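You operate a simulated robot arm through the tools that you are given. There is no shell and no other tool.

Carry out the task below with a simulated robot arm. There is one attempt and no reset: what you move stays moved.

## Task
Brush the rust off block L46 in the vice, then put it back.
Fine: back on the felt pad; vice closed till its gauge shows snug, eased at once if tight; green scrub brush, onto the brush shelf after; leave the vice open. Set down upright: what you pick out. What is to be rubbed or washed off counts as gone when no trace of it is left.

The check looks at the end state, three seconds after you hand in, the way a careful person would. Anything else that was tipped, shoved, dropped, spilled or broken makes it a failure.

## Robot
A 7-joint arm with a four-finger gripper, fixed in place. Base frame: the origin is at the foot of the arm, x ahead of it, y to its left, z up. Readings come in mm, rad, newtons and seconds.
Its first joint turns from -1.204 to 3.002 rad. Payload 3.67 kg.
Tool frame: the origin (TCP) lies between the finger pads and is the grasp point; the fingertips stand 28 mm ahead of it; z points along the fingers, y is the line along which they close. The gripper opens to 112 mm. The gripper's body begins 73 mm behind the TCP.
Orientation is that of the tool frame in the base frame, as a unit quaternion [w, x, y, z]. With the fingers straight down and closing along the base's y, the tool's x points along the base's -x, its y along +y and its z along -z.

## Interface
- The arm moves only by the tool play_rows. Its argument "moves" is a list of rows, each an object of numbers (a shift or turn left out is 0, a gripper value left out holds the last): "tx", "ty", "tz": the shift along the tool's x, y, z in units of 25 mm (1.0 is 25 mm); "ax", "ay", "az": the turn, a rotation vector about the tool's x, y, z in units of 8 degrees (1.0 is 8 degrees). In form: [{"tx": .., "ty": .., "tz": .., "ax": .., "ay": .., "az": ..}, ...]. A call has 1 to 20 rows; each row shifts and turns the commanded pose from where the row before left it, along the tool's axes as they then stand. "claw" is the gripper command, from -1 (shut) to 1 (fully open), values between in proportion, set as the call begins (left out, the last holds). A call with a number of a shift or a turn outside -1 to 1 is refused whole. A row lasts 0.2 s, in which the tool goes at most 50 mm and 0.15 rad; a call with a longer step from one row to the next is refused whole, and so is a gripper value outside its range. Where a pose cannot be reached the arm comes as near as it can. A force on the tool above 40 N (or 10 N above the force at the start of the call, whichever is more), or a blocked arm, ends the call early, and 0.2 s more pass. Each finger halts on what it meets, pressing with about 44 N; the grip force reading is that of the motor and also rises with nothing between the fingers. The clock runs only during rows and for 0.2 s after the last one: add rows that do not move to give the fingers time. It gives the time, the measured TCP pose, the force on the tool (base axes), the opening and the grip force at its end, in the units of the frame above (readings bear some noise), with the torque about the TCP (base axes, N m) and any sound that the robot's microphone picked up.
- Cameras (640 x 400 px; columns grow to the right, rows downward): "scene" is fixed at [49.2, -499.8, 1543.7]; the picture's right is [-0.13, -0.99, 0.00], its down [-0.56, 0.07, -0.83] and it looks along [0.82, -0.11, -0.56] (base axes); focal length 246 px, centre (320, 200). "wrist" rides on the gripper at [60, -18, -104] in the tool frame; the picture's right is [0.29, 0.96, 0.00], its down [-0.80, 0.24, -0.55] and it looks along [-0.53, 0.16, 0.83] (tool axes); focal length 234 px, centre (320, 200).
- camera(camera): a new picture of that camera. It takes no simulated time.
- move_column(by): slides the trunk up (or, below 0, down) by that many mm; the arm rides with it, the base frame stays. It gives what a move gives, with no picture.
- measure_at(camera, pixels): for up to 12 pixels [column, row] of the newest picture of that camera ("zoom" is the newest enlarged one), the place [x, y, z] in the base frame of the surface seen there, good to about 3 mm. It takes no simulated time.
- enlarge(camera, box): a new picture of the part [left, top, right, bottom] of that camera's present view, enlarged. It takes no simulated time.
- hand_in(): hands the job in; it is judged then, once.

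Unless the task says otherwise, let go and move clear before handing in.

The tools are called after "Emit:" by a JSON object that holds its "api" and its "payload". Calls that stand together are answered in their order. play_rows: Moves the arm, as the interface text tells. Its arguments: {"type":"object","properties":{"moves":{"type":"array","items":{"type":"object","properties":{"tx":{"type":"number"},"ty":{"type":"number"},"tz":{"type":"number"},"ax":{"type":"number"},"ay":{"type":"number"},"az":{"type":"number"}}}},"claw":{"type":"number"}},"required":["moves"]} The other tools are called the same way: move_column (by) slides the trunk up or down; camera (camera) takes a picture; measure_at (camera, pixels) gives the place of the surface under pixels of a picture; enlarge (camera, box) takes an enlarged picture of a part of a camera's view; hand_in () hands the job in.

At the start:

```text
clock: 0.0
eef_pos: [427.9, -597.9, 1413.8]
orientation: [0.001, 0.0, 1.0, 0.0]
wrist_force: [0.7, 0.0, -0.6]
torque: [0.01, 0.02, 0.02]
width: 112.0
gripper_force: 0.0
trunk travel left (down, up): [-750.0, 90.0]
```

scene: 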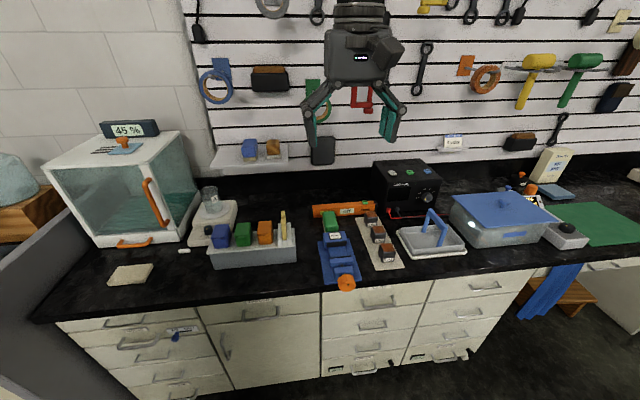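
wrist: 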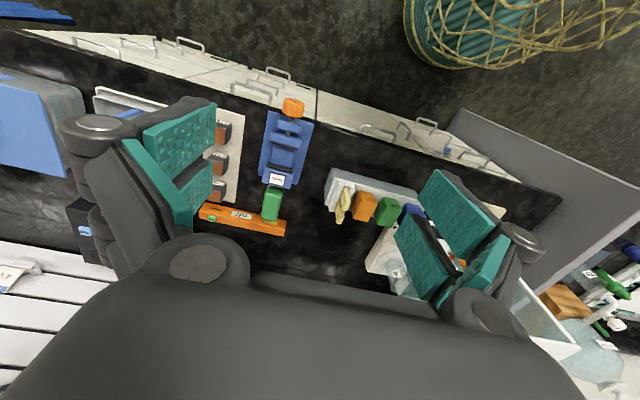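

The scene shows a vice (blue, around 340,255), three rusty blocks on a beige pad (375,240), a brush holder box (250,245) and a shelf with brushes (260,150). I'll enlarge these areas.

Emit:
{"api": "enlarge", "payload": {"camera": "scene", "box": [300, 190, 420, 300]}}

Emit:
{"api": "enlarge", "payload": {"camera": "scene", "box": [180, 130, 310, 280]}}

Emit:
{"api": "enlarge", "payload": {"camera": "wrist", "box": [180, 80, 320, 250]}}

```text
3.64 times, centred on (360, 245) of scene
```

zoom: 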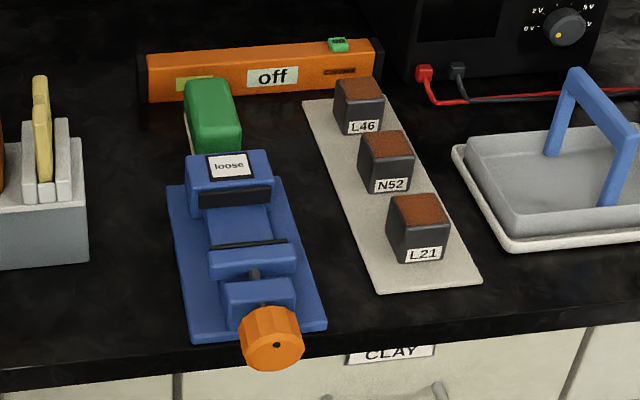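

```text
2.67 times, centred on (245, 205) of scene
```

zoom: 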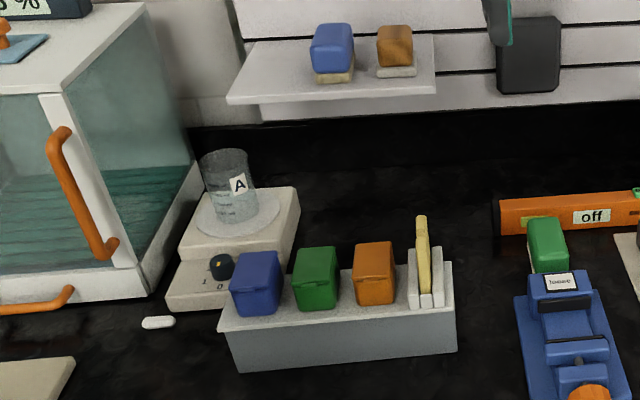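

```text
2.35 times, centred on (250, 165) of wrist
```

zoom: 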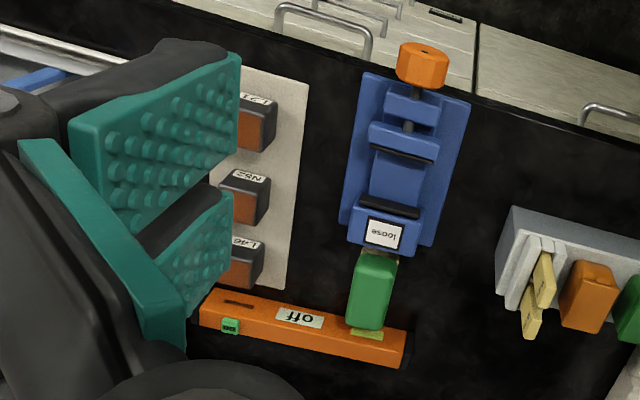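

L46 is the rearmost block; the vice gauge reads "loose"; a green brush stands behind the vice, and the shelf holds blue and orange brushes. I'll measure key points on these.

Emit:
{"api": "enlarge", "payload": {"camera": "scene", "box": [310, 195, 410, 295]}}

Emit:
{"api": "measure_at", "payload": {"camera": "scene", "pixels": [[371, 216], [377, 232], [387, 248], [372, 223], [330, 220], [335, 237], [338, 252], [343, 262], [346, 283], [250, 150], [273, 148], [226, 160]]}}

```text
4.00 times, centred on (360, 245) of scene
```

zoom: 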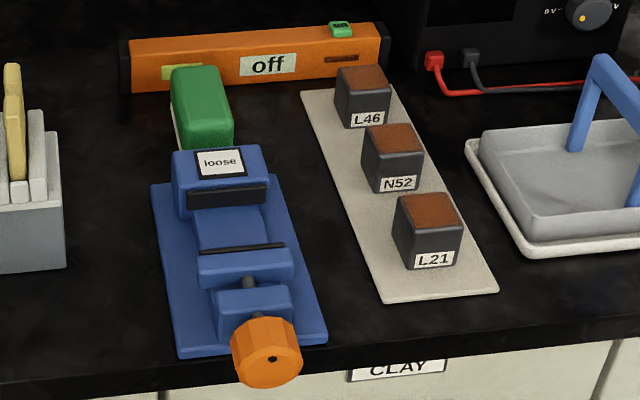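

```text
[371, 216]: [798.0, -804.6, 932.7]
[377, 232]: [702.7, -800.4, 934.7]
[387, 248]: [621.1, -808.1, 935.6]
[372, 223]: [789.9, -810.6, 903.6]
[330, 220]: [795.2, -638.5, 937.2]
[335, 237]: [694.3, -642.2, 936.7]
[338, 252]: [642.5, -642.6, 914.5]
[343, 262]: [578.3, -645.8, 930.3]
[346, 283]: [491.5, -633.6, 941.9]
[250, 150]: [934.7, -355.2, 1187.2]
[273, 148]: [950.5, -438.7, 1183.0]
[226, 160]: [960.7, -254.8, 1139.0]
```

L46's top is near (798,-805,933), the vice lies along x, about 490 to 700, at y≈-642, and the green brush is at (795,-638). I'll lower the trunk for a closer look.

Emit:
{"api": "move_column", "payload": {"by": -250}}

Emit:
{"api": "camera", "payload": {"camera": "wrist"}}

Emit:
{"api": "camera", "payload": {"camera": "scene"}}

```text
clock: 2.6
eef_pos: [425.9, -598.3, 1164.1]
orientation: [0.002, 0.0, 1.0, 0.001]
wrist_force: [-0.5, -1.1, 0.4]
torque: [0.03, 0.03, 0.04]
width: 112.0
gripper_force: 0.1
trunk travel left (down, up): [-500.0, 340.0]
```

```text
taken
```

wrist: 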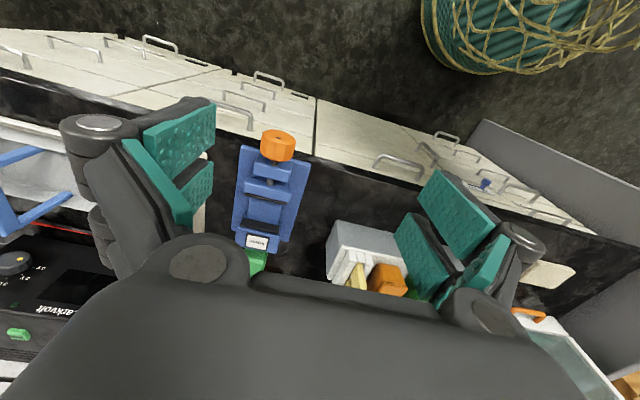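

```text
taken
```

scene: 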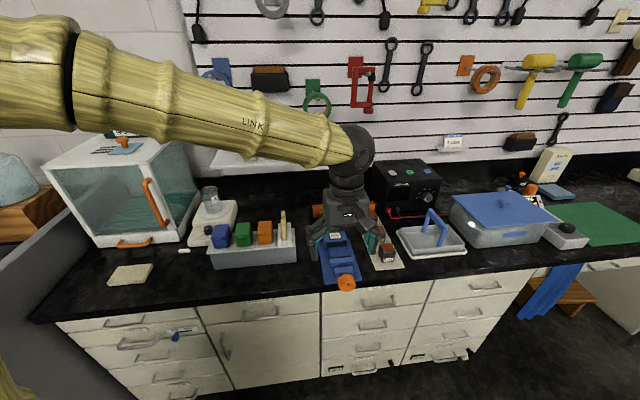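

The arm hangs clear over the vice area. I'll test reach by moving toward a point above L46, tool still pointing down at a safe height.

Emit:
{"api": "play_rows", "payload": {"moves": [{"tx": -0.75, "ty": -0.41}, {"tx": -0.75, "ty": -0.41}, {"tx": -0.75, "ty": -0.41}, {"tx": -0.75, "ty": -0.41}, {"tx": -0.75, "ty": -0.41}, {"tx": -0.75, "ty": -0.41}, {"tx": -0.75, "ty": -0.41}, {"tx": -0.75, "ty": -0.41}, {"tx": -0.75, "ty": -0.41}, {"tx": -0.75, "ty": -0.41}, {"tx": -0.75, "ty": -0.41}, {"tx": -0.75, "ty": -0.41}]}}

Emit:
{"api": "camera", "payload": {"camera": "wrist"}}

Emit:
{"api": "camera", "payload": {"camera": "scene"}}

```text
clock: 5.2
eef_pos: [653.0, -719.5, 1161.4]
orientation: [0.0, 0.0, 1.0, 0.0]
wrist_force: [0.1, -0.5, -0.6]
torque: [0.02, 0.01, -0.04]
width: 112.1
gripper_force: 0.0
trunk travel left (down, up): [-500.0, 340.0]
```

```text
taken
```

wrist: 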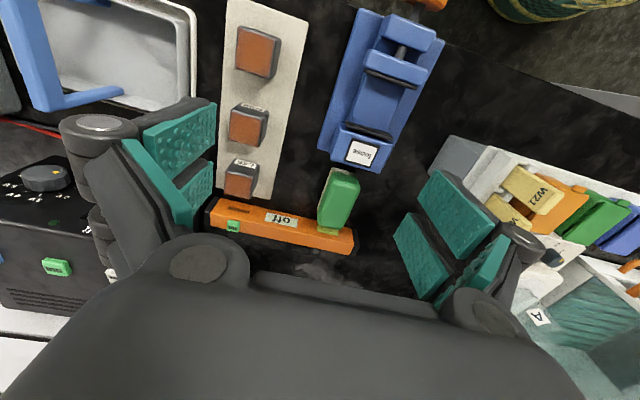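

```text
taken
```

scene: 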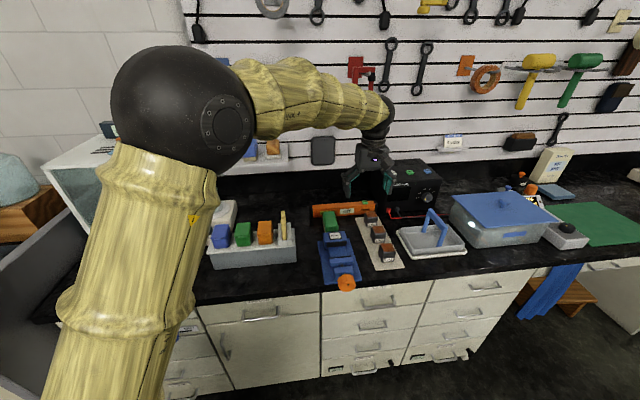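

From here the wrist camera sees everything clearly: brush at (338,200), L46 at (240,178). Zooming in.

Emit:
{"api": "enlarge", "payload": {"camera": "wrist", "box": [200, 0, 460, 260]}}

Emit:
{"api": "measure_at", "payload": {"camera": "wrist", "pixels": [[240, 180], [248, 127], [259, 50], [344, 195], [330, 170], [356, 185], [344, 222], [363, 152], [255, 215], [290, 60], [345, 108], [200, 60]]}}

Emit:
{"api": "enlarge", "payload": {"camera": "wrist", "box": [430, 120, 640, 280]}}

```text
1.54 times, centred on (330, 130) of wrist
```

zoom: 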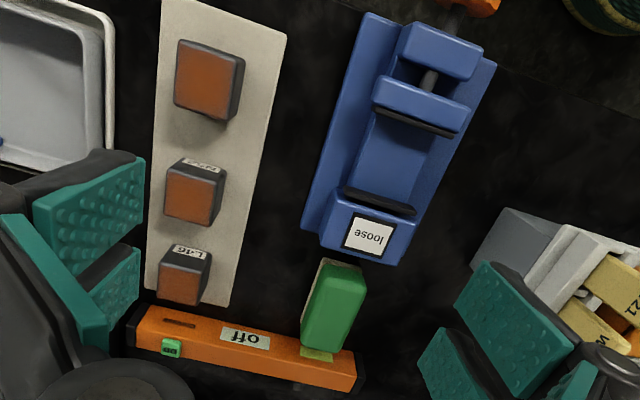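

```text
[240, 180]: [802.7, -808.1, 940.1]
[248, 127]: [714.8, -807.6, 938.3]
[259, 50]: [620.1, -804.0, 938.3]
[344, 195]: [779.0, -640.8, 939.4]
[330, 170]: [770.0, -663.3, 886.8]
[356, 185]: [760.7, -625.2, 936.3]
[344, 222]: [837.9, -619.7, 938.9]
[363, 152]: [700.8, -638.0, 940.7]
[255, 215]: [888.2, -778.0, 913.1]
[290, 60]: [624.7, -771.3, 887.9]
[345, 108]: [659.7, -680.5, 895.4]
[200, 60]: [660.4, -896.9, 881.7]
```

```text
2.50 times, centred on (535, 200) of wrist
```

zoom: 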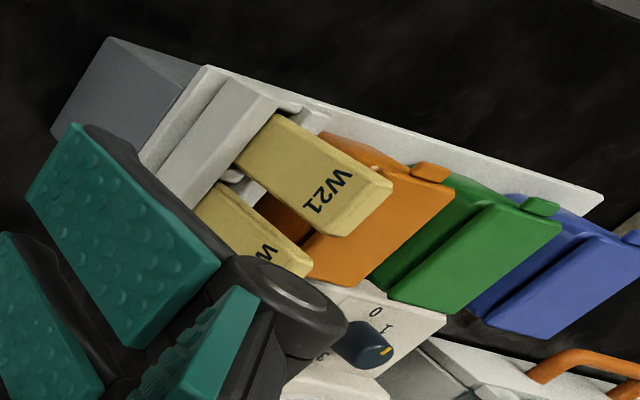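

Block tops are near z 938 on the pad (888), with L46 at (803,-808); the green brush spans x≈755–835 at y≈-640. I'll go on testing reach toward a point above L46.

Emit:
{"api": "play_rows", "payload": {"moves": [{"tx": -0.735, "ty": -0.44}, {"tx": -0.735, "ty": -0.44}, {"tx": -0.735, "ty": -0.44}, {"tx": -0.735, "ty": -0.44}, {"tx": -0.735, "ty": -0.44}, {"tx": -0.735, "ty": -0.44}, {"tx": -0.735, "ty": -0.44}, {"tx": -0.735, "ty": -0.44}, {}]}}

Emit:
{"api": "camera", "payload": {"camera": "wrist"}}

Emit:
{"api": "camera", "payload": {"camera": "scene"}}

```text
clock: 7.2
eef_pos: [799.0, -813.0, 1164.7]
orientation: [0.0, 0.001, 1.0, 0.002]
wrist_force: [-0.4, -0.8, 0.0]
torque: [-0.01, -0.04, 0.02]
width: 111.9
gripper_force: 0.0
trunk travel left (down, up): [-500.0, 340.0]
```

```text
taken
```

wrist: 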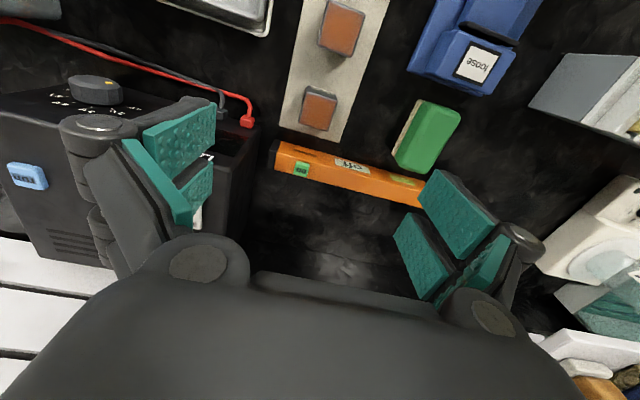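

```text
taken
```

scene: 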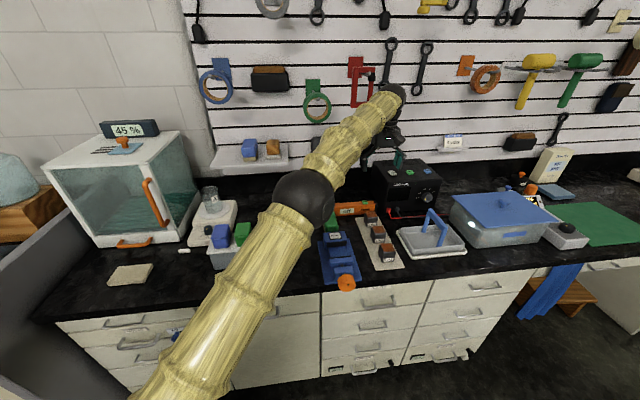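

The arm reaches (799,-813) fine at this trunk height. I need clearance to the power supply and bar before descending, so I'm measuring those.

Emit:
{"api": "measure_at", "payload": {"camera": "wrist", "pixels": [[246, 120], [250, 160], [222, 105], [100, 110], [205, 190], [320, 108], [340, 25], [340, 170], [282, 150], [418, 203], [427, 135], [400, 135]]}}

Emit:
{"api": "enlarge", "payload": {"camera": "wrist", "box": [200, 0, 500, 240]}}

Emit:
{"api": "enlarge", "payload": {"camera": "scene", "box": [320, 140, 480, 280]}}

```text
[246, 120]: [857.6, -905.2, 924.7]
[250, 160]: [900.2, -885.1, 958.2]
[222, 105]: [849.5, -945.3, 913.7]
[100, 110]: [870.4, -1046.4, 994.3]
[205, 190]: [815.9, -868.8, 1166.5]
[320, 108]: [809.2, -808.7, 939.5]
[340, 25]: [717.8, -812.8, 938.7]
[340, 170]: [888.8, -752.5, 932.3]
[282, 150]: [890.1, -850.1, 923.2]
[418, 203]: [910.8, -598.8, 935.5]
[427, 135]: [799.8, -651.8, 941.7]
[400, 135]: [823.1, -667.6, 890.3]
```

```text
1.67 times, centred on (350, 120) of wrist
```

zoom: 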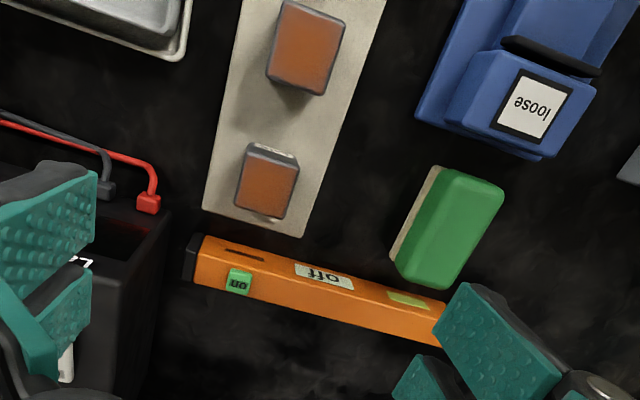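

```text
2.86 times, centred on (400, 210) of scene
```

zoom: 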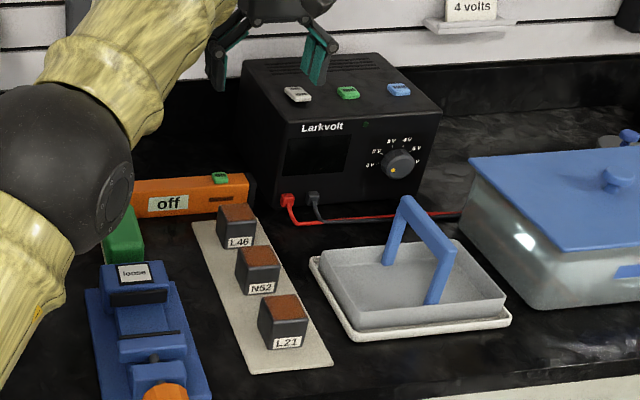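

I'll zoom in tight on L46 and the brush to get their yaw and edges.

Emit:
{"api": "enlarge", "payload": {"camera": "wrist", "box": [280, 60, 380, 160]}}

```text
4.00 times, centred on (330, 110) of wrist
```

zoom: 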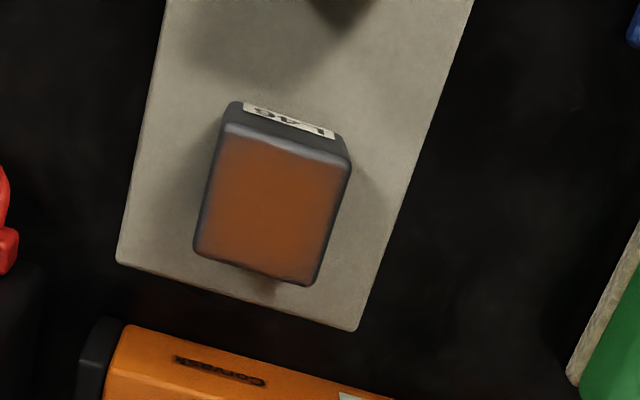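

Emit:
{"api": "measure_at", "payload": {"camera": "zoom", "pixels": [[228, 138], [338, 164], [206, 245], [306, 276], [283, 150], [256, 262], [215, 190], [325, 220], [122, 262], [355, 328], [160, 40], [460, 40]]}}

Emit:
{"api": "enlarge", "payload": {"camera": "wrist", "box": [380, 80, 480, 190]}}

```text
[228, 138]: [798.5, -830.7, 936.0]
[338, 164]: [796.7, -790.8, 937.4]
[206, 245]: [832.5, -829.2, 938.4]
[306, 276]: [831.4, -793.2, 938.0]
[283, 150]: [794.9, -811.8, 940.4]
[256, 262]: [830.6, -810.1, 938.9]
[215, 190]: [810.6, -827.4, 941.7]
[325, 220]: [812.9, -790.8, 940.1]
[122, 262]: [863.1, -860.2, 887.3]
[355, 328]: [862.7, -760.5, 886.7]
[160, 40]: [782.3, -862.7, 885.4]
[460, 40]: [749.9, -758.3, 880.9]
```

```text
3.64 times, centred on (430, 135) of wrist
```

zoom: 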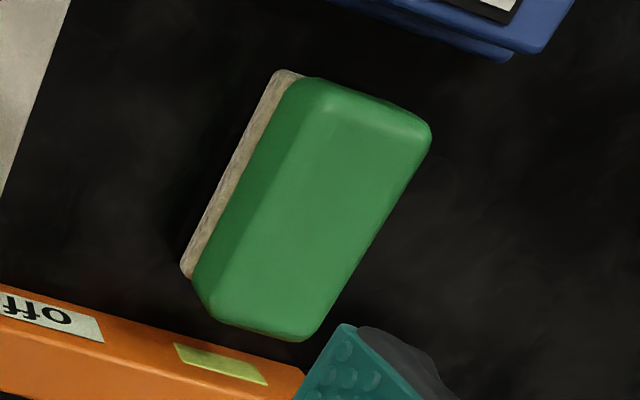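

Emit:
{"api": "measure_at", "payload": {"camera": "zoom", "pixels": [[310, 95], [420, 135], [215, 300], [310, 325], [285, 85], [190, 265], [360, 115], [270, 310], [240, 210], [380, 220], [300, 200], [240, 150]]}}

Emit:
{"api": "enlarge", "payload": {"camera": "scene", "box": [200, 120, 310, 200]}}

```text
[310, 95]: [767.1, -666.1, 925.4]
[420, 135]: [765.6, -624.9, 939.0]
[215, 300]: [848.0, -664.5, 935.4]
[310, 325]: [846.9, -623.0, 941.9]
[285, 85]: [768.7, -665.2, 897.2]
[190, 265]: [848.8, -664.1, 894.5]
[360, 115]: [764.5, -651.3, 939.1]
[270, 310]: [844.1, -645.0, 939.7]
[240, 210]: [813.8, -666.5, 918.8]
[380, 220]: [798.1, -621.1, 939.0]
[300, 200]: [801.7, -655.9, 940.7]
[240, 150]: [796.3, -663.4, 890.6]
```

```text
5.00 times, centred on (255, 160) of scene
```

zoom: 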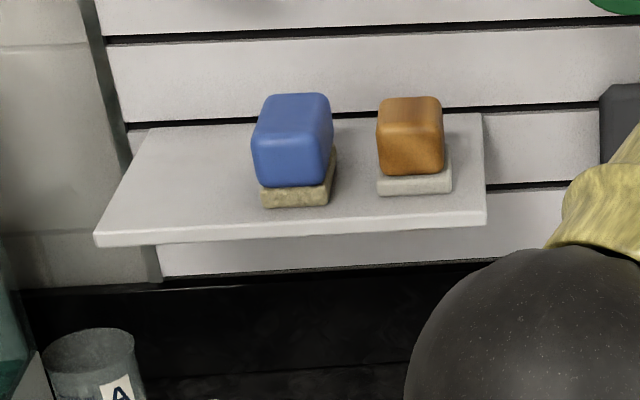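

Emit:
{"api": "measure_at", "payload": {"camera": "zoom", "pixels": [[180, 200], [120, 225], [465, 210], [355, 210], [355, 150], [165, 150], [465, 150], [290, 140], [410, 140], [295, 195], [415, 185], [220, 220]]}}

```text
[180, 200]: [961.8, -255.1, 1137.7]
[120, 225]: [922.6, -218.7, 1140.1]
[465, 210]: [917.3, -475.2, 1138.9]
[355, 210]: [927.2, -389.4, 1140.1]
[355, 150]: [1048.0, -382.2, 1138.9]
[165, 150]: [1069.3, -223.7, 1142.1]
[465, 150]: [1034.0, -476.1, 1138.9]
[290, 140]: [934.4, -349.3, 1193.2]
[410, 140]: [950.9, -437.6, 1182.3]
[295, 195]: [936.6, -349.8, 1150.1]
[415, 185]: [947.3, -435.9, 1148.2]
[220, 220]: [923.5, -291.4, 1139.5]
```

Shelf surface is z≈1139 with free space at y≈-205…-320. Before lowering the trunk I'll check where the elbow and links are.

Emit:
{"api": "measure_at", "payload": {"camera": "scene", "pixels": [[305, 195], [325, 225], [290, 225], [280, 200], [345, 155], [375, 120], [230, 300], [200, 370], [252, 255], [250, 245], [284, 235], [264, 225]]}}

```text
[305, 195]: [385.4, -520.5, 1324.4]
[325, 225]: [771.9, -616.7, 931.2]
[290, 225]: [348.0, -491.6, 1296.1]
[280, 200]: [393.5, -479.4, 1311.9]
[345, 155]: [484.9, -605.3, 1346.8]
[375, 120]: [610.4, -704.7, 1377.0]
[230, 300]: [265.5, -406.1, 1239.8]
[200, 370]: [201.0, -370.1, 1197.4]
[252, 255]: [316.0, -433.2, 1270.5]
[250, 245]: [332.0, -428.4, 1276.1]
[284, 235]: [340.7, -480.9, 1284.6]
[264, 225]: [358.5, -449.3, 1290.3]
```

Elbow is about (400,-520, top 1324), so lowering ~160 mm leaves plenty of clearance. Centering over L46 at (813,-810) and setting the fingers to ~80 mm.

Emit:
{"api": "play_rows", "payload": {"moves": [{"tx": -0.56, "ty": 0.12}, {}, {}], "claw": 0.43}}

Emit:
{"api": "move_column", "payload": {"by": -165}}

Emit:
{"api": "camera", "payload": {"camera": "wrist"}}

Emit:
{"api": "camera", "payload": {"camera": "scene"}}

```text
clock: 8.0
eef_pos: [815.5, -804.9, 1165.1]
orientation: [0.0, 0.0, 1.0, -0.001]
wrist_force: [-0.1, 0.3, -0.2]
torque: [0.01, 0.01, 0.02]
width: 80.1
gripper_force: 0.0
trunk travel left (down, up): [-500.0, 340.0]
```

```text
clock: 9.9
eef_pos: [813.2, -805.5, 999.9]
orientation: [0.001, 0.0, 1.0, 0.0]
wrist_force: [0.0, 0.1, 0.2]
torque: [0.02, -0.02, 0.01]
width: 80.3
gripper_force: 0.1
trunk travel left (down, up): [-335.0, 505.0]
```

```text
taken
```

wrist: 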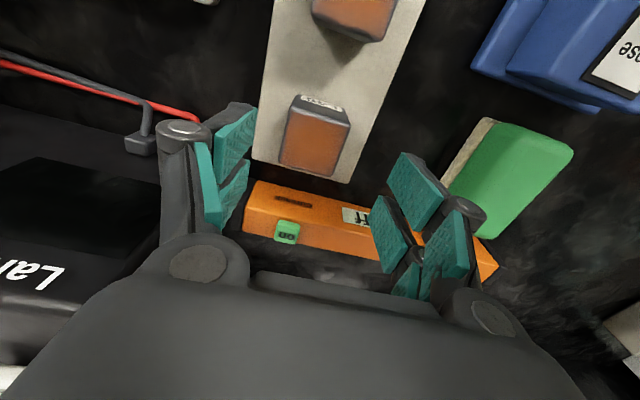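

```text
taken
```

scene: 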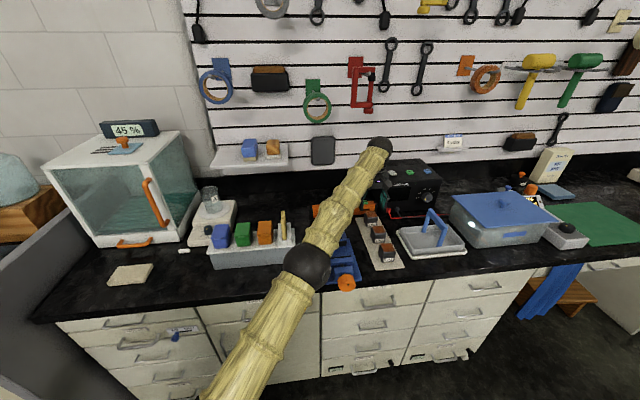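

The gripper hangs 80 mm open above L46, block at (317,135). Remeasuring its position from closer.

Emit:
{"api": "enlarge", "payload": {"camera": "wrist", "box": [260, 70, 380, 200]}}

Emit:
{"api": "measure_at", "payload": {"camera": "wrist", "pixels": [[296, 113], [345, 124], [285, 163], [329, 173], [318, 118], [306, 168], [290, 138], [337, 148], [322, 102], [256, 155], [345, 180]]}}

```text
3.08 times, centred on (320, 135) of wrist
```

zoom: 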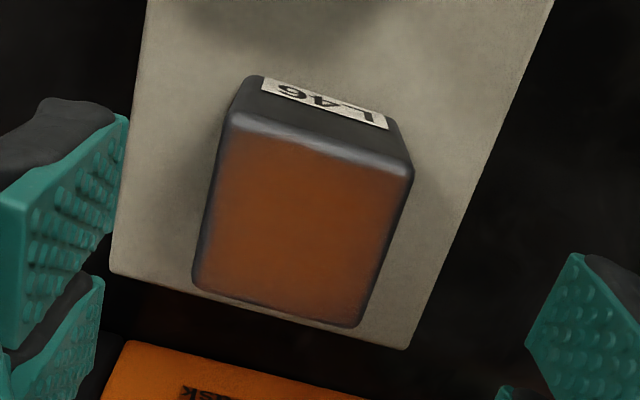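

```text
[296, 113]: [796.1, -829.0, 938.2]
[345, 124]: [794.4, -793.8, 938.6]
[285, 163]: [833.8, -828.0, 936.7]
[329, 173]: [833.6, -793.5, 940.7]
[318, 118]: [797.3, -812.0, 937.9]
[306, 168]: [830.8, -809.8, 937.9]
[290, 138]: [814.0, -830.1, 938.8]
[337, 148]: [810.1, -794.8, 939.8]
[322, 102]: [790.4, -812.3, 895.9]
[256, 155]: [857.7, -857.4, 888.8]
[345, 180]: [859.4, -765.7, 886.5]
```

L46's centre is (813.5,-811); I'll shift slightly and descend to TCP z≈922, then close.

Emit:
{"api": "play_rows", "payload": {"moves": [{"ty": -0.14, "tz": 0.3}, {"tz": 0.5}, {"tz": 0.5}, {"tz": 0.5}, {"tz": 0.5}, {"tz": 0.4}, {"tz": 0.2}, {"tz": 0.2}, {}]}}

Emit:
{"api": "camera", "payload": {"camera": "wrist"}}

```text
clock: 11.9
eef_pos: [813.3, -806.4, 921.0]
orientation: [0.0, 0.001, 1.0, 0.0]
wrist_force: [-0.4, -0.2, 0.4]
torque: [-0.02, 0.0, -0.01]
width: 79.9
gripper_force: 0.0
trunk travel left (down, up): [-335.0, 505.0]
```

```text
taken
```

wrist: 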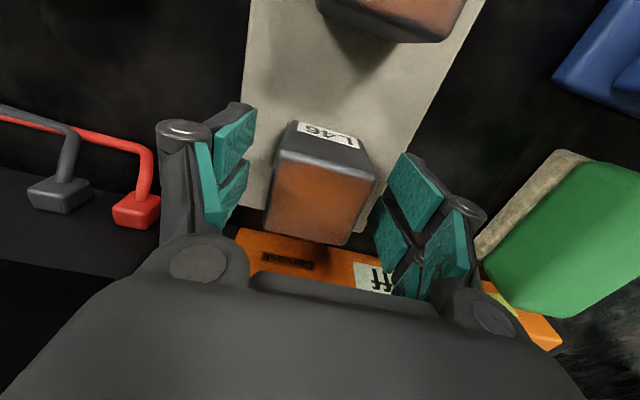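

Fingers now straddle the block ((225,175) and (400,215)). I'll check centering by measuring the pads.

Emit:
{"api": "measure_at", "payload": {"camera": "wrist", "pixels": [[236, 140], [228, 195], [418, 190], [400, 235], [280, 175], [365, 195], [323, 187], [208, 190], [445, 250]]}}

```text
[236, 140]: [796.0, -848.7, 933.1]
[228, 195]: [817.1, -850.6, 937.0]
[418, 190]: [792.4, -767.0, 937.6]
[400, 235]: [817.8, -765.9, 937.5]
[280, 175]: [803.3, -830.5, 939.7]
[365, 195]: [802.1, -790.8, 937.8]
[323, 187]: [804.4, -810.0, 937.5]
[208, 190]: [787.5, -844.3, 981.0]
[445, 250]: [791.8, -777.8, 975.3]
```

The pads are centred within 2–3 mm of the block. Closing.

Emit:
{"api": "play_rows", "payload": {"moves": [{"ty": -0.08}, {}, {}, {}, {}], "claw": -1}}

Emit:
{"api": "camera", "payload": {"camera": "wrist"}}

```text
clock: 13.1
eef_pos: [814.4, -811.8, 921.6]
orientation: [-0.001, 0.0, 1.0, 0.0]
wrist_force: [-0.9, 3.9, -0.8]
torque: [0.06, 0.09, -0.02]
width: 45.9
gripper_force: 44.0
trunk travel left (down, up): [-335.0, 505.0]
```

```text
taken
```

wrist: 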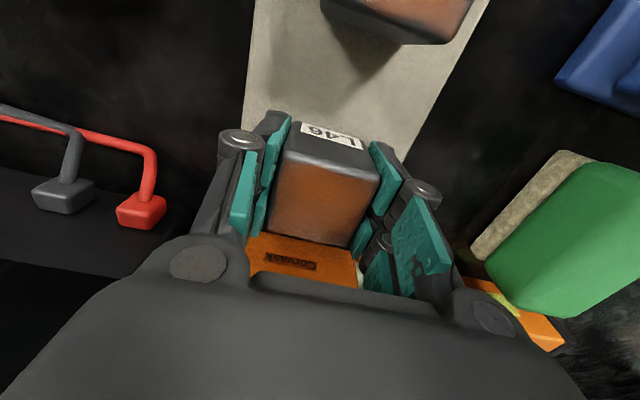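

L46 is gripped at 46 mm width. Lifting by trunk.

Emit:
{"api": "move_column", "payload": {"by": 120}}

Emit:
{"api": "camera", "payload": {"camera": "wrist"}}

Emit:
{"api": "camera", "payload": {"camera": "scene"}}

```text
clock: 14.6
eef_pos: [813.4, -810.9, 1041.5]
orientation: [0.0, 0.001, 1.0, 0.0]
wrist_force: [0.0, 0.3, 0.3]
torque: [-0.01, 0.01, 0.02]
width: 0.0
gripper_force: 36.1
trunk travel left (down, up): [-455.0, 385.0]
```

```text
taken
```

wrist: 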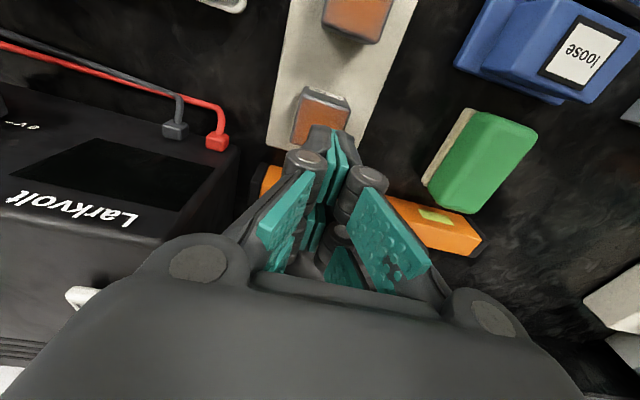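

```text
taken
```

scene: 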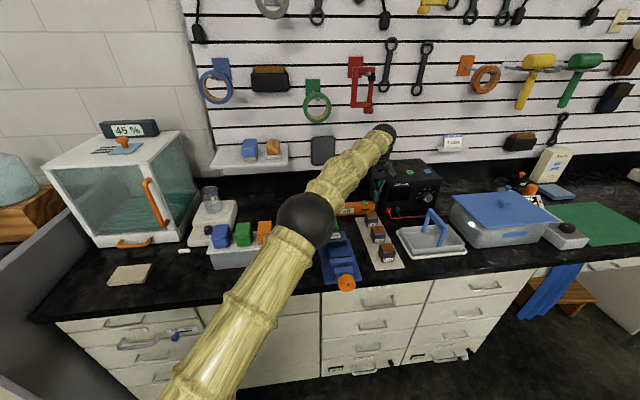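

The fingers shut to 0 mm: the block slipped out on lifting and still stands on the pad at (320,115). I'll look closely at it.

Emit:
{"api": "enlarge", "payload": {"camera": "wrist", "box": [260, 60, 400, 180]}}

Emit:
{"api": "enlarge", "payload": {"camera": "scene", "box": [340, 190, 430, 280]}}

Emit:
{"api": "measure_at", "payload": {"camera": "wrist", "pixels": [[305, 95], [347, 105], [298, 135], [325, 110], [325, 93], [355, 15]]}}

```text
3.33 times, centred on (330, 120) of wrist
```

zoom: 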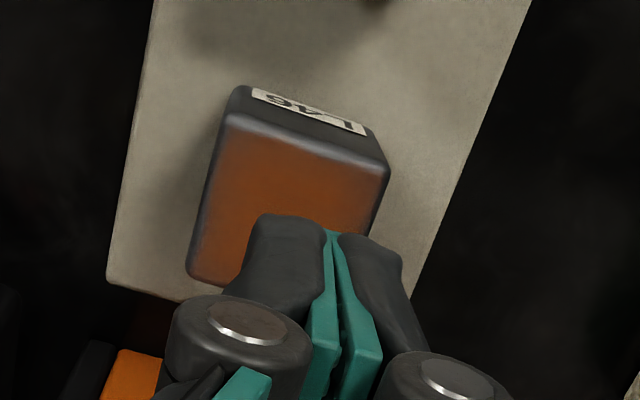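

```text
4.44 times, centred on (385, 235) of scene
```

zoom: 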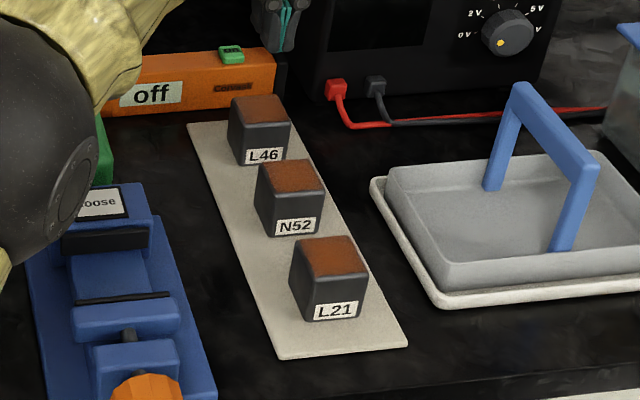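

```text
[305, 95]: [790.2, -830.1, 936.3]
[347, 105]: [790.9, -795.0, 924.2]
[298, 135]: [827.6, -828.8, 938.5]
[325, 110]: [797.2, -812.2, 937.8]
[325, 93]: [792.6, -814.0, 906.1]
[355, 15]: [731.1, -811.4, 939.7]
```

L46 still stands upright at about (812,-811), undamaged. I'll reopen, go back down, regrip lower and lift slowly with the arm in small steps while watching the width.

Emit:
{"api": "play_rows", "payload": {"moves": [{}, {}, {}, {}], "claw": 0.43}}

Emit:
{"api": "move_column", "payload": {"by": -120}}

Emit:
{"api": "camera", "payload": {"camera": "wrist"}}

```text
clock: 15.6
eef_pos: [812.7, -810.0, 1042.3]
orientation: [-0.001, 0.0, 1.0, 0.0]
wrist_force: [-1.4, -0.6, -0.5]
torque: [0.02, 0.0, 0.0]
width: 80.0
gripper_force: 0.1
trunk travel left (down, up): [-455.0, 385.0]
```

```text
clock: 17.1
eef_pos: [813.5, -809.7, 923.8]
orientation: [0.001, 0.0, 1.0, 0.0]
wrist_force: [-0.1, -0.2, 0.5]
torque: [-0.03, -0.02, 0.02]
width: 80.2
gripper_force: 0.1
trunk travel left (down, up): [-335.0, 505.0]
```

```text
taken
```

wrist: 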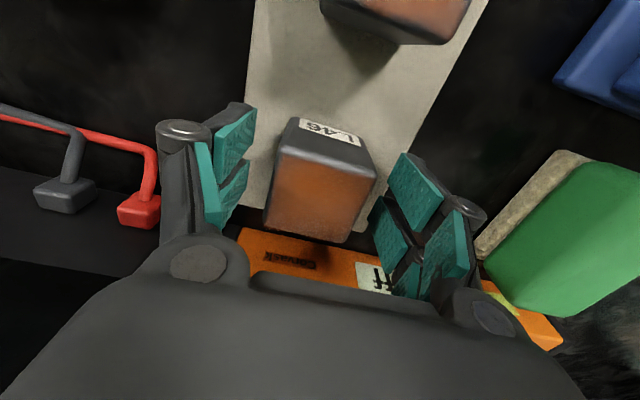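

Emit:
{"api": "enlarge", "payload": {"camera": "wrist", "box": [150, 90, 500, 320]}}

Emit:
{"api": "measure_at", "payload": {"camera": "wrist", "pixels": [[218, 180], [254, 112], [252, 135], [222, 225], [246, 165], [402, 155], [440, 200], [375, 205], [395, 290], [460, 215], [300, 120], [322, 240]]}}

```text
1.74 times, centred on (325, 205) of wrist
```

zoom: 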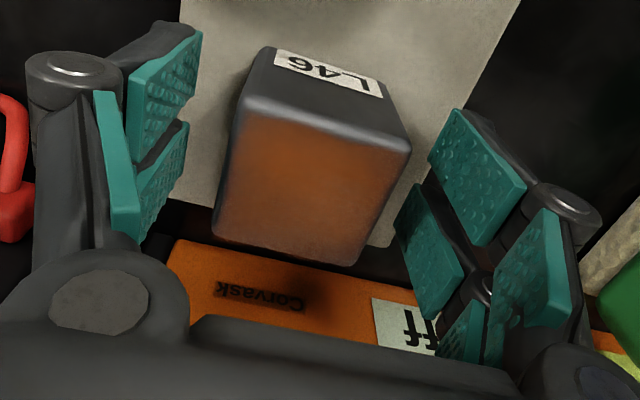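

```text
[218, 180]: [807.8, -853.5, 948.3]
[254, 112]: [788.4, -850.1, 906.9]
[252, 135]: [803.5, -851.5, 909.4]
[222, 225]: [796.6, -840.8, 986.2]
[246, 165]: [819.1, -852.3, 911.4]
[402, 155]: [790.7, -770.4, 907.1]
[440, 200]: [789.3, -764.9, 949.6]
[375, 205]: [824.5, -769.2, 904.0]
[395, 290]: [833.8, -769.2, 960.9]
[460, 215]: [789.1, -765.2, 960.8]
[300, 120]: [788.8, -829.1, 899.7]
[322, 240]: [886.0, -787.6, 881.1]
```

Contact geometry looks good (pads span z≈905–950, x≈788–834). Lowering 3 mm, closing and lifting gently.

Emit:
{"api": "play_rows", "payload": {"moves": [{"tz": 0.14}, {}, {}, {}, {}, {}, {}, {}], "claw": -1}}

Emit:
{"api": "play_rows", "payload": {"moves": [{"tz": -0.05}, {"tz": -0.1}, {"tz": -0.1}, {"tz": -0.1}, {"tz": -0.1}, {}]}}

Emit:
{"api": "camera", "payload": {"camera": "wrist"}}

```text
clock: 18.9
eef_pos: [814.1, -810.4, 920.7]
orientation: [0.001, -0.001, 1.0, 0.0]
wrist_force: [3.3, -7.3, 9.9]
torque: [-0.38, 0.23, 0.15]
width: 46.0
gripper_force: 44.2
trunk travel left (down, up): [-335.0, 505.0]
```

```text
clock: 20.3
eef_pos: [814.2, -809.7, 930.2]
orientation: [0.001, 0.001, 1.0, -0.001]
wrist_force: [0.6, 0.1, -7.2]
torque: [0.07, -0.01, 0.0]
width: 45.6
gripper_force: 43.8
trunk travel left (down, up): [-335.0, 505.0]
```

```text
taken
```

wrist: 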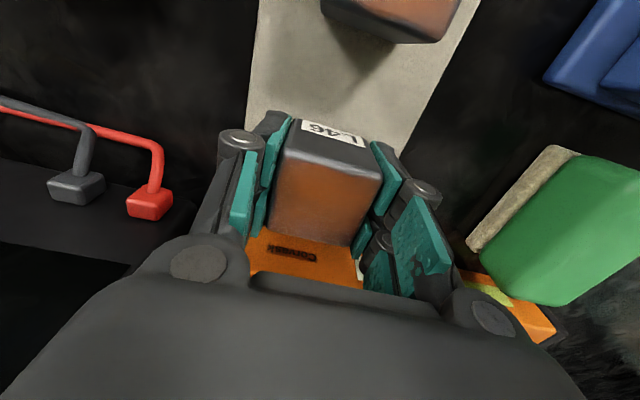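

The block is lifting: 7.2 N of weight on the wrist and width steady at 45.6. Continuing slowly.

Emit:
{"api": "play_rows", "payload": {"moves": [{"tz": -0.1}, {"tz": -0.15}, {"tz": -0.2}, {"tz": -0.2}, {"tz": -0.2}, {"tz": -0.2}, {"tz": -0.2}, {"tz": -0.2}, {"tz": -0.2}, {"tz": -0.2}, {"tz": -0.2}, {"tz": -0.2}, {"tz": -0.2}, {"tz": -0.2}, {"tz": -0.2}, {"tz": -0.2}, {"tz": -0.15}, {"tz": -0.1}, {}]}}

Emit:
{"api": "camera", "payload": {"camera": "wrist"}}

```text
clock: 24.3
eef_pos: [809.0, -808.5, 1009.2]
orientation: [0.0, 0.0, 1.0, 0.0]
wrist_force: [-0.6, -1.0, -7.3]
torque: [-0.02, 0.01, 0.02]
width: 45.8
gripper_force: 43.3
out of reach, approached as far as the arm can: row 15, 18
trunk travel left (down, up): [-335.0, 505.0]
```

```text
taken
```

wrist: 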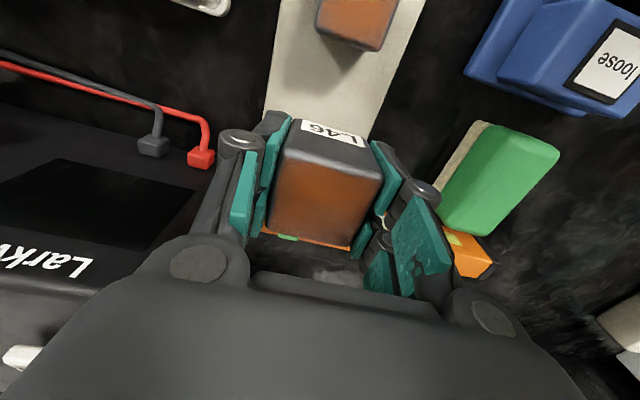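

L46 is held at z≈1009. Moving over the vice (about x 640, y -644) slowly.

Emit:
{"api": "play_rows", "payload": {"moves": [{"tx": 0.1, "ty": 0.1}, {"tx": 0.2, "ty": 0.2}, {"tx": 0.4, "ty": 0.4}, {"tx": 0.4, "ty": 0.4}, {"tx": 0.4, "ty": 0.4}, {"tx": 0.4, "ty": 0.4}, {"tx": 0.4, "ty": 0.4}, {"tx": 0.4, "ty": 0.4}, {"tx": 0.4, "ty": 0.4}, {"tx": 0.4, "ty": 0.4}, {"tx": 0.4, "ty": 0.4}, {"tx": 0.4, "ty": 0.4}, {"tx": 0.4, "ty": 0.4}, {"tx": 0.4, "ty": 0.4}, {"tx": 0.4, "ty": 0.4}, {"tx": 0.4, "ty": 0.4}, {"tx": 0.4, "ty": 0.4}, {"tx": 0.2, "ty": 0.2}, {"tx": 0.1, "ty": 0.1}, {}]}}

Emit:
{"api": "camera", "payload": {"camera": "wrist"}}

Emit:
{"api": "camera", "payload": {"camera": "scene"}}

```text
clock: 28.5
eef_pos: [641.2, -642.2, 1012.0]
orientation: [0.0, -0.001, 1.0, 0.0]
wrist_force: [0.2, -0.2, -8.0]
torque: [0.02, 0.03, -0.03]
width: 45.8
gripper_force: 44.1
trunk travel left (down, up): [-335.0, 505.0]
```

```text
taken
```

wrist: 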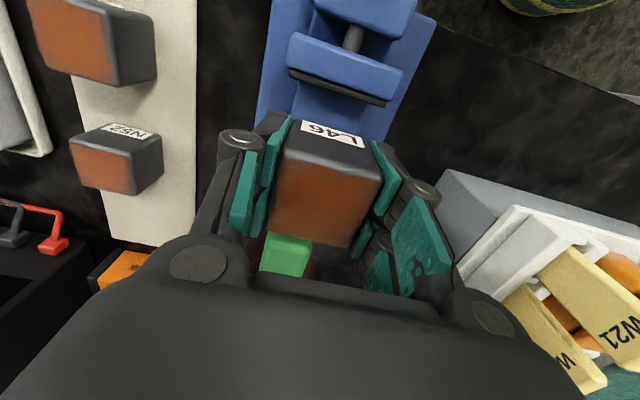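

```text
taken
```

scene: 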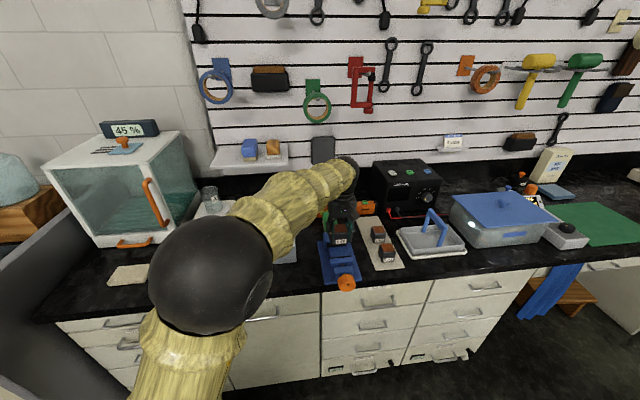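

Scene shows the block above the vice; zooming there to measure both jaw faces.

Emit:
{"api": "enlarge", "payload": {"camera": "scene", "box": [300, 200, 390, 300]}}

Emit:
{"api": "measure_at", "payload": {"camera": "wrist", "pixels": [[340, 85], [290, 72], [388, 100], [345, 60], [330, 95], [270, 100], [290, 95], [372, 118], [390, 130], [350, 38], [310, 10]]}}

```text
4.00 times, centred on (345, 250) of scene
```

zoom: 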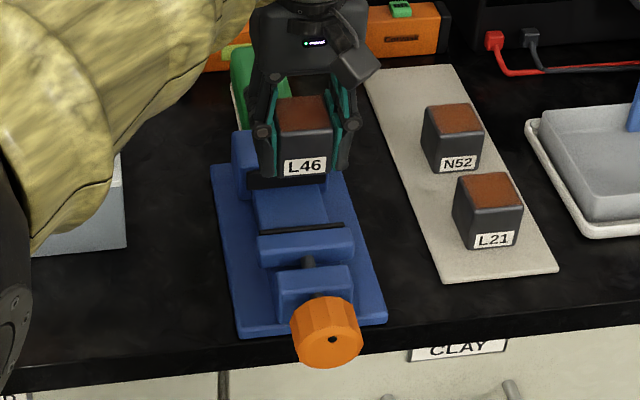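

```text
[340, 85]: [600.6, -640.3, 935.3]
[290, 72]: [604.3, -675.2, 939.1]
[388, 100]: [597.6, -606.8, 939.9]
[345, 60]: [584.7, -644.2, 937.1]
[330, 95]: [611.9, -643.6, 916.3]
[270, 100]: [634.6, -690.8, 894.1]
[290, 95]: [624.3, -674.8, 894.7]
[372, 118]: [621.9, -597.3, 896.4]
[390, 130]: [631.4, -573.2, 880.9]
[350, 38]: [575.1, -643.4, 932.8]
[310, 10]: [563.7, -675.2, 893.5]
```

Emit:
{"api": "measure_at", "payload": {"camera": "zoom", "pixels": [[285, 184], [320, 182], [255, 180], [290, 196], [258, 215], [325, 210], [290, 220], [300, 232], [243, 150], [305, 110], [305, 165], [280, 150]]}}

```text
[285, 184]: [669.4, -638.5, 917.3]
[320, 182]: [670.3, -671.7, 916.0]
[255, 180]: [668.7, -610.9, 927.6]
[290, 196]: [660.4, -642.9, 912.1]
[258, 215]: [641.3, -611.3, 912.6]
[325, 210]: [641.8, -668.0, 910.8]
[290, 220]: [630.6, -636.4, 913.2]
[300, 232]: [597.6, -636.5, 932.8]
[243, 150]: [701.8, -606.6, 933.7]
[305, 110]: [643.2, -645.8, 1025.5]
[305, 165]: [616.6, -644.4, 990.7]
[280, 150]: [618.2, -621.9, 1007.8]
```

The jaw gap runs x≈602–669, y centre ≈-641, bed z≈913; the block (centre x≈641) fits. Lowering toward the bed.

Emit:
{"api": "play_rows", "payload": {"moves": [{"tz": 0.1, "ty": 0.04}, {"tz": 0.2}, {"tz": 0.2}, {"tz": 0.2}, {"tz": 0.2}, {"tz": 0.2}, {"tz": 0.2}, {"tz": 0.2}, {"tz": 0.2}, {"tz": 0.2}, {"tz": 0.1}, {"tz": 0.1}, {"tz": 0.1}, {}]}}

Emit:
{"api": "enlarge", "payload": {"camera": "scene", "box": [300, 200, 390, 300]}}

Emit:
{"api": "camera", "payload": {"camera": "wrist"}}

```text
clock: 31.5
eef_pos: [642.6, -640.9, 955.3]
orientation: [0.0, 0.0, 1.0, 0.0]
wrist_force: [0.1, -1.0, -7.5]
torque: [0.01, -0.01, 0.02]
width: 45.9
gripper_force: 44.1
trunk travel left (down, up): [-335.0, 505.0]
```

```text
4.00 times, centred on (345, 250) of scene
```

zoom: 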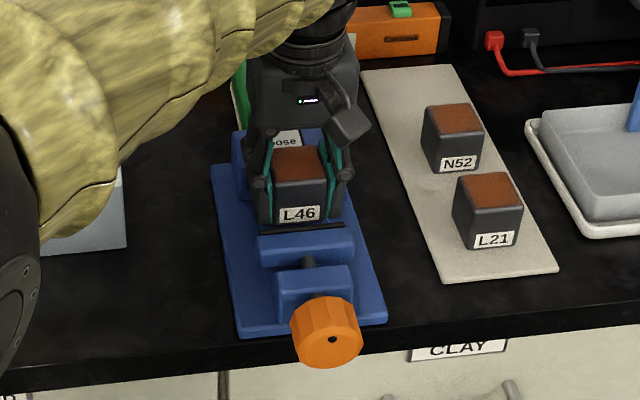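

```text
taken
```

wrist: 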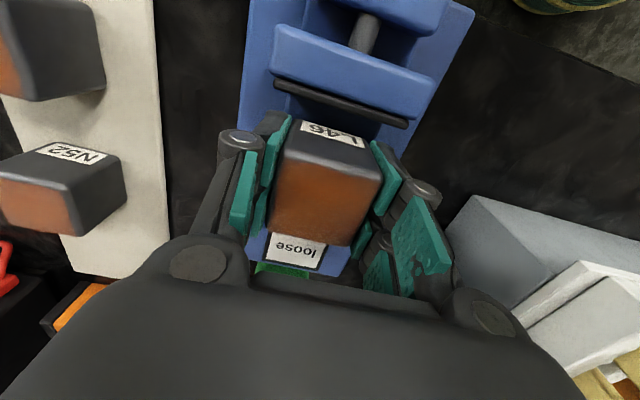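

The block sits between the jaws, ~8 mm above the bed. Lowering in small steps and watching force.

Emit:
{"api": "play_rows", "payload": {"moves": [{"tz": 0.08}, {"tz": 0.08}, {"tz": 0.08}, {}]}}

```text
clock: 32.5
eef_pos: [642.3, -641.9, 950.8]
orientation: [0.0, -0.001, 1.0, 0.0]
wrist_force: [0.9, -0.3, -6.7]
torque: [0.0, -0.02, -0.03]
width: 45.9
gripper_force: 43.7
trunk travel left (down, up): [-335.0, 505.0]
```

Emit:
{"api": "play_rows", "payload": {"moves": [{"tz": 0.06}, {"tz": 0.06}, {}]}}

```text
clock: 33.3
eef_pos: [642.8, -641.2, 949.0]
orientation: [0.001, 0.0, 1.0, 0.0]
wrist_force: [-0.1, -0.6, -0.8]
torque: [0.01, -0.01, -0.01]
width: 45.7
gripper_force: 44.1
trunk travel left (down, up): [-335.0, 505.0]
```

Weight is now carried by the bed (force z ≈ -0.8). Releasing to 80 mm and rising.

Emit:
{"api": "play_rows", "payload": {"moves": [{"tz": 0.03}, {}, {}, {}], "claw": 0.43}}

Emit:
{"api": "play_rows", "payload": {"moves": [{"tz": -0.2}, {"tz": -0.5}, {"tz": -1}, {"tz": -1}, {"tz": -1}, {"tz": -1}, {"tz": -1}, {}]}}

Emit:
{"api": "camera", "payload": {"camera": "wrist"}}

Emit:
{"api": "enlarge", "payload": {"camera": "scene", "box": [300, 200, 390, 300]}}

```text
clock: 34.3
eef_pos: [642.8, -642.2, 947.4]
orientation: [0.001, -0.001, 1.0, 0.0]
wrist_force: [-0.8, 0.3, -0.1]
torque: [0.0, 0.01, 0.02]
width: 79.9
gripper_force: 0.2
trunk travel left (down, up): [-335.0, 505.0]
```

```text
clock: 36.1
eef_pos: [641.4, -641.2, 1090.0]
orientation: [0.001, 0.0, 1.0, 0.0]
wrist_force: [1.2, 0.1, 0.7]
torque: [0.01, -0.01, 0.04]
width: 79.9
gripper_force: 0.0
trunk travel left (down, up): [-335.0, 505.0]
```

```text
taken
```

wrist: 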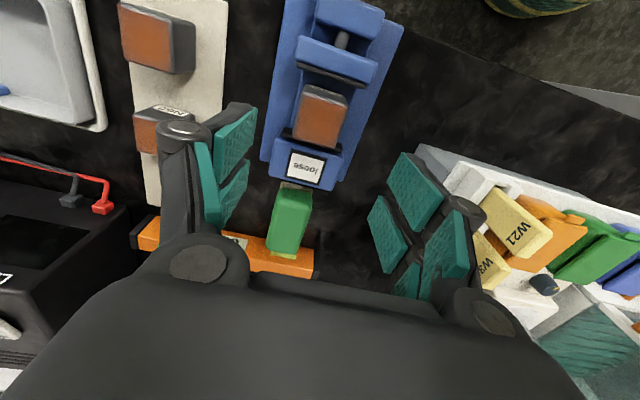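

```text
4.00 times, centred on (345, 250) of scene
```

zoom: 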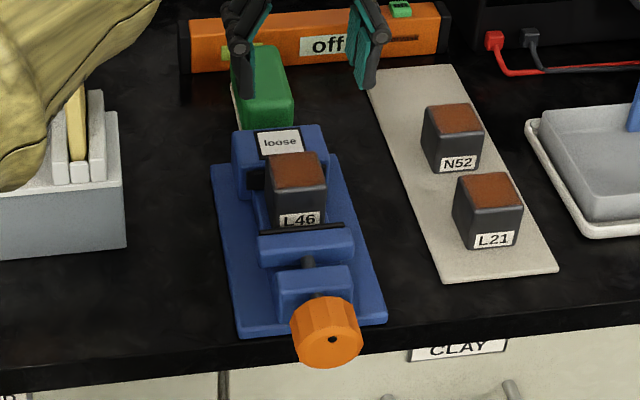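

L46 stands in the vice between the jaws. Now measuring the knob.

Emit:
{"api": "enlarge", "payload": {"camera": "scene", "box": [325, 255, 365, 300]}}

```text
8.89 times, centred on (345, 278) of scene
```

zoom: 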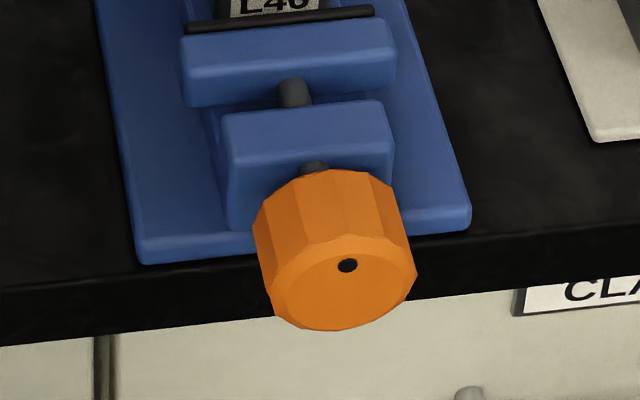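

Emit:
{"api": "measure_at", "payload": {"camera": "zoom", "pixels": [[347, 250], [300, 300], [390, 300], [345, 290], [335, 325], [280, 265], [408, 250], [340, 180], [340, 230], [265, 225], [405, 215], [310, 120]]}}

```text
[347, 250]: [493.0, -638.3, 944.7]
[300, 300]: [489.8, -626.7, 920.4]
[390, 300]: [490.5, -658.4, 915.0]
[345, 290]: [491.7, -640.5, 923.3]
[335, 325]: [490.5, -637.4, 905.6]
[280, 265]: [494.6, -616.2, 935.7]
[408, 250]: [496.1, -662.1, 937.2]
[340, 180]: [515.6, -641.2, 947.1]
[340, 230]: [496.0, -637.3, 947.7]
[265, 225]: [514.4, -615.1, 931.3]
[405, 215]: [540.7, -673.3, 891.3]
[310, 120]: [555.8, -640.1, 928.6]
```

The knob spans x≈491–522, centred y≈-639, z≈926, Ø≈47. I'll back the hand out in front of it and swing the tool to horizontal (z along +x) so I can turn the knob by rolling.

Emit:
{"api": "measure_at", "payload": {"camera": "zoom", "pixels": [[240, 190], [380, 160], [245, 125], [160, 250], [460, 220], [300, 170], [370, 120]]}}

Emit:
{"api": "play_rows", "payload": {"moves": [{"tx": 0.5}, {"tx": 0.9}, {"tx": 1}, {"tx": 1}, {"tx": 1}, {"tx": 1}, {"tx": 1}, {"tx": 1}, {"tx": 0.8}, {"tx": 0.4}, {}], "claw": 0.3}}

Emit:
{"api": "play_rows", "payload": {"moves": [{"ay": -0.5}, {"ay": -0.9}, {"ay": -1}, {"ay": -1}, {"ay": -1}, {"ay": -1}, {}]}}

Emit:
{"api": "camera", "payload": {"camera": "scene"}}

Emit:
{"api": "camera", "payload": {"camera": "wrist"}}

```text
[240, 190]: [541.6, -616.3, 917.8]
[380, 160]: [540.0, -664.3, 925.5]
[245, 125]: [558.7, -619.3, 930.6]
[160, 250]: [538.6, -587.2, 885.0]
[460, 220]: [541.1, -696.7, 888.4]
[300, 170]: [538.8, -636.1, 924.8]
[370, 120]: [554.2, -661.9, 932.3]
```

```text
clock: 38.5
eef_pos: [425.9, -640.9, 1088.0]
orientation: [0.001, 0.0, 1.0, -0.001]
wrist_force: [-0.5, -0.2, 0.3]
torque: [-0.01, -0.03, -0.04]
width: 72.6
gripper_force: 0.1
trunk travel left (down, up): [-335.0, 505.0]
```

```text
clock: 40.1
eef_pos: [425.6, -639.8, 1088.8]
orientation: [0.369, -0.001, 0.929, -0.001]
wrist_force: [-0.6, 0.0, -0.9]
torque: [0.04, -0.03, -0.01]
width: 72.8
gripper_force: 0.1
trunk travel left (down, up): [-335.0, 505.0]
```

```text
taken
```

scene: 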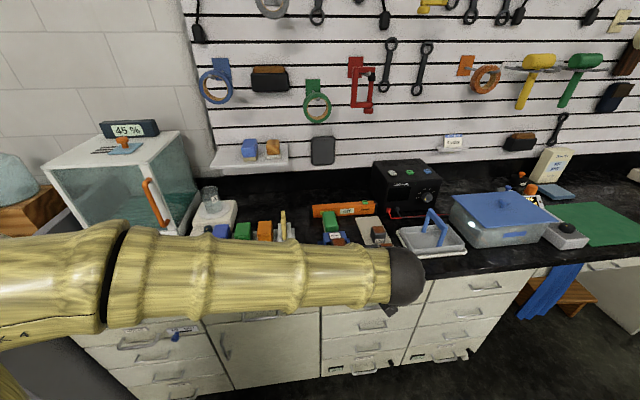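

```text
taken
```

wrist: 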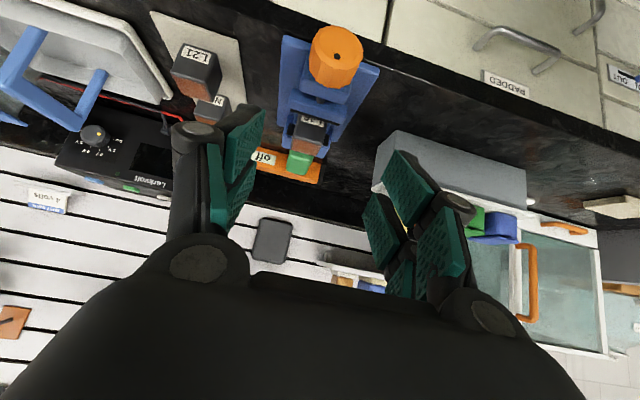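

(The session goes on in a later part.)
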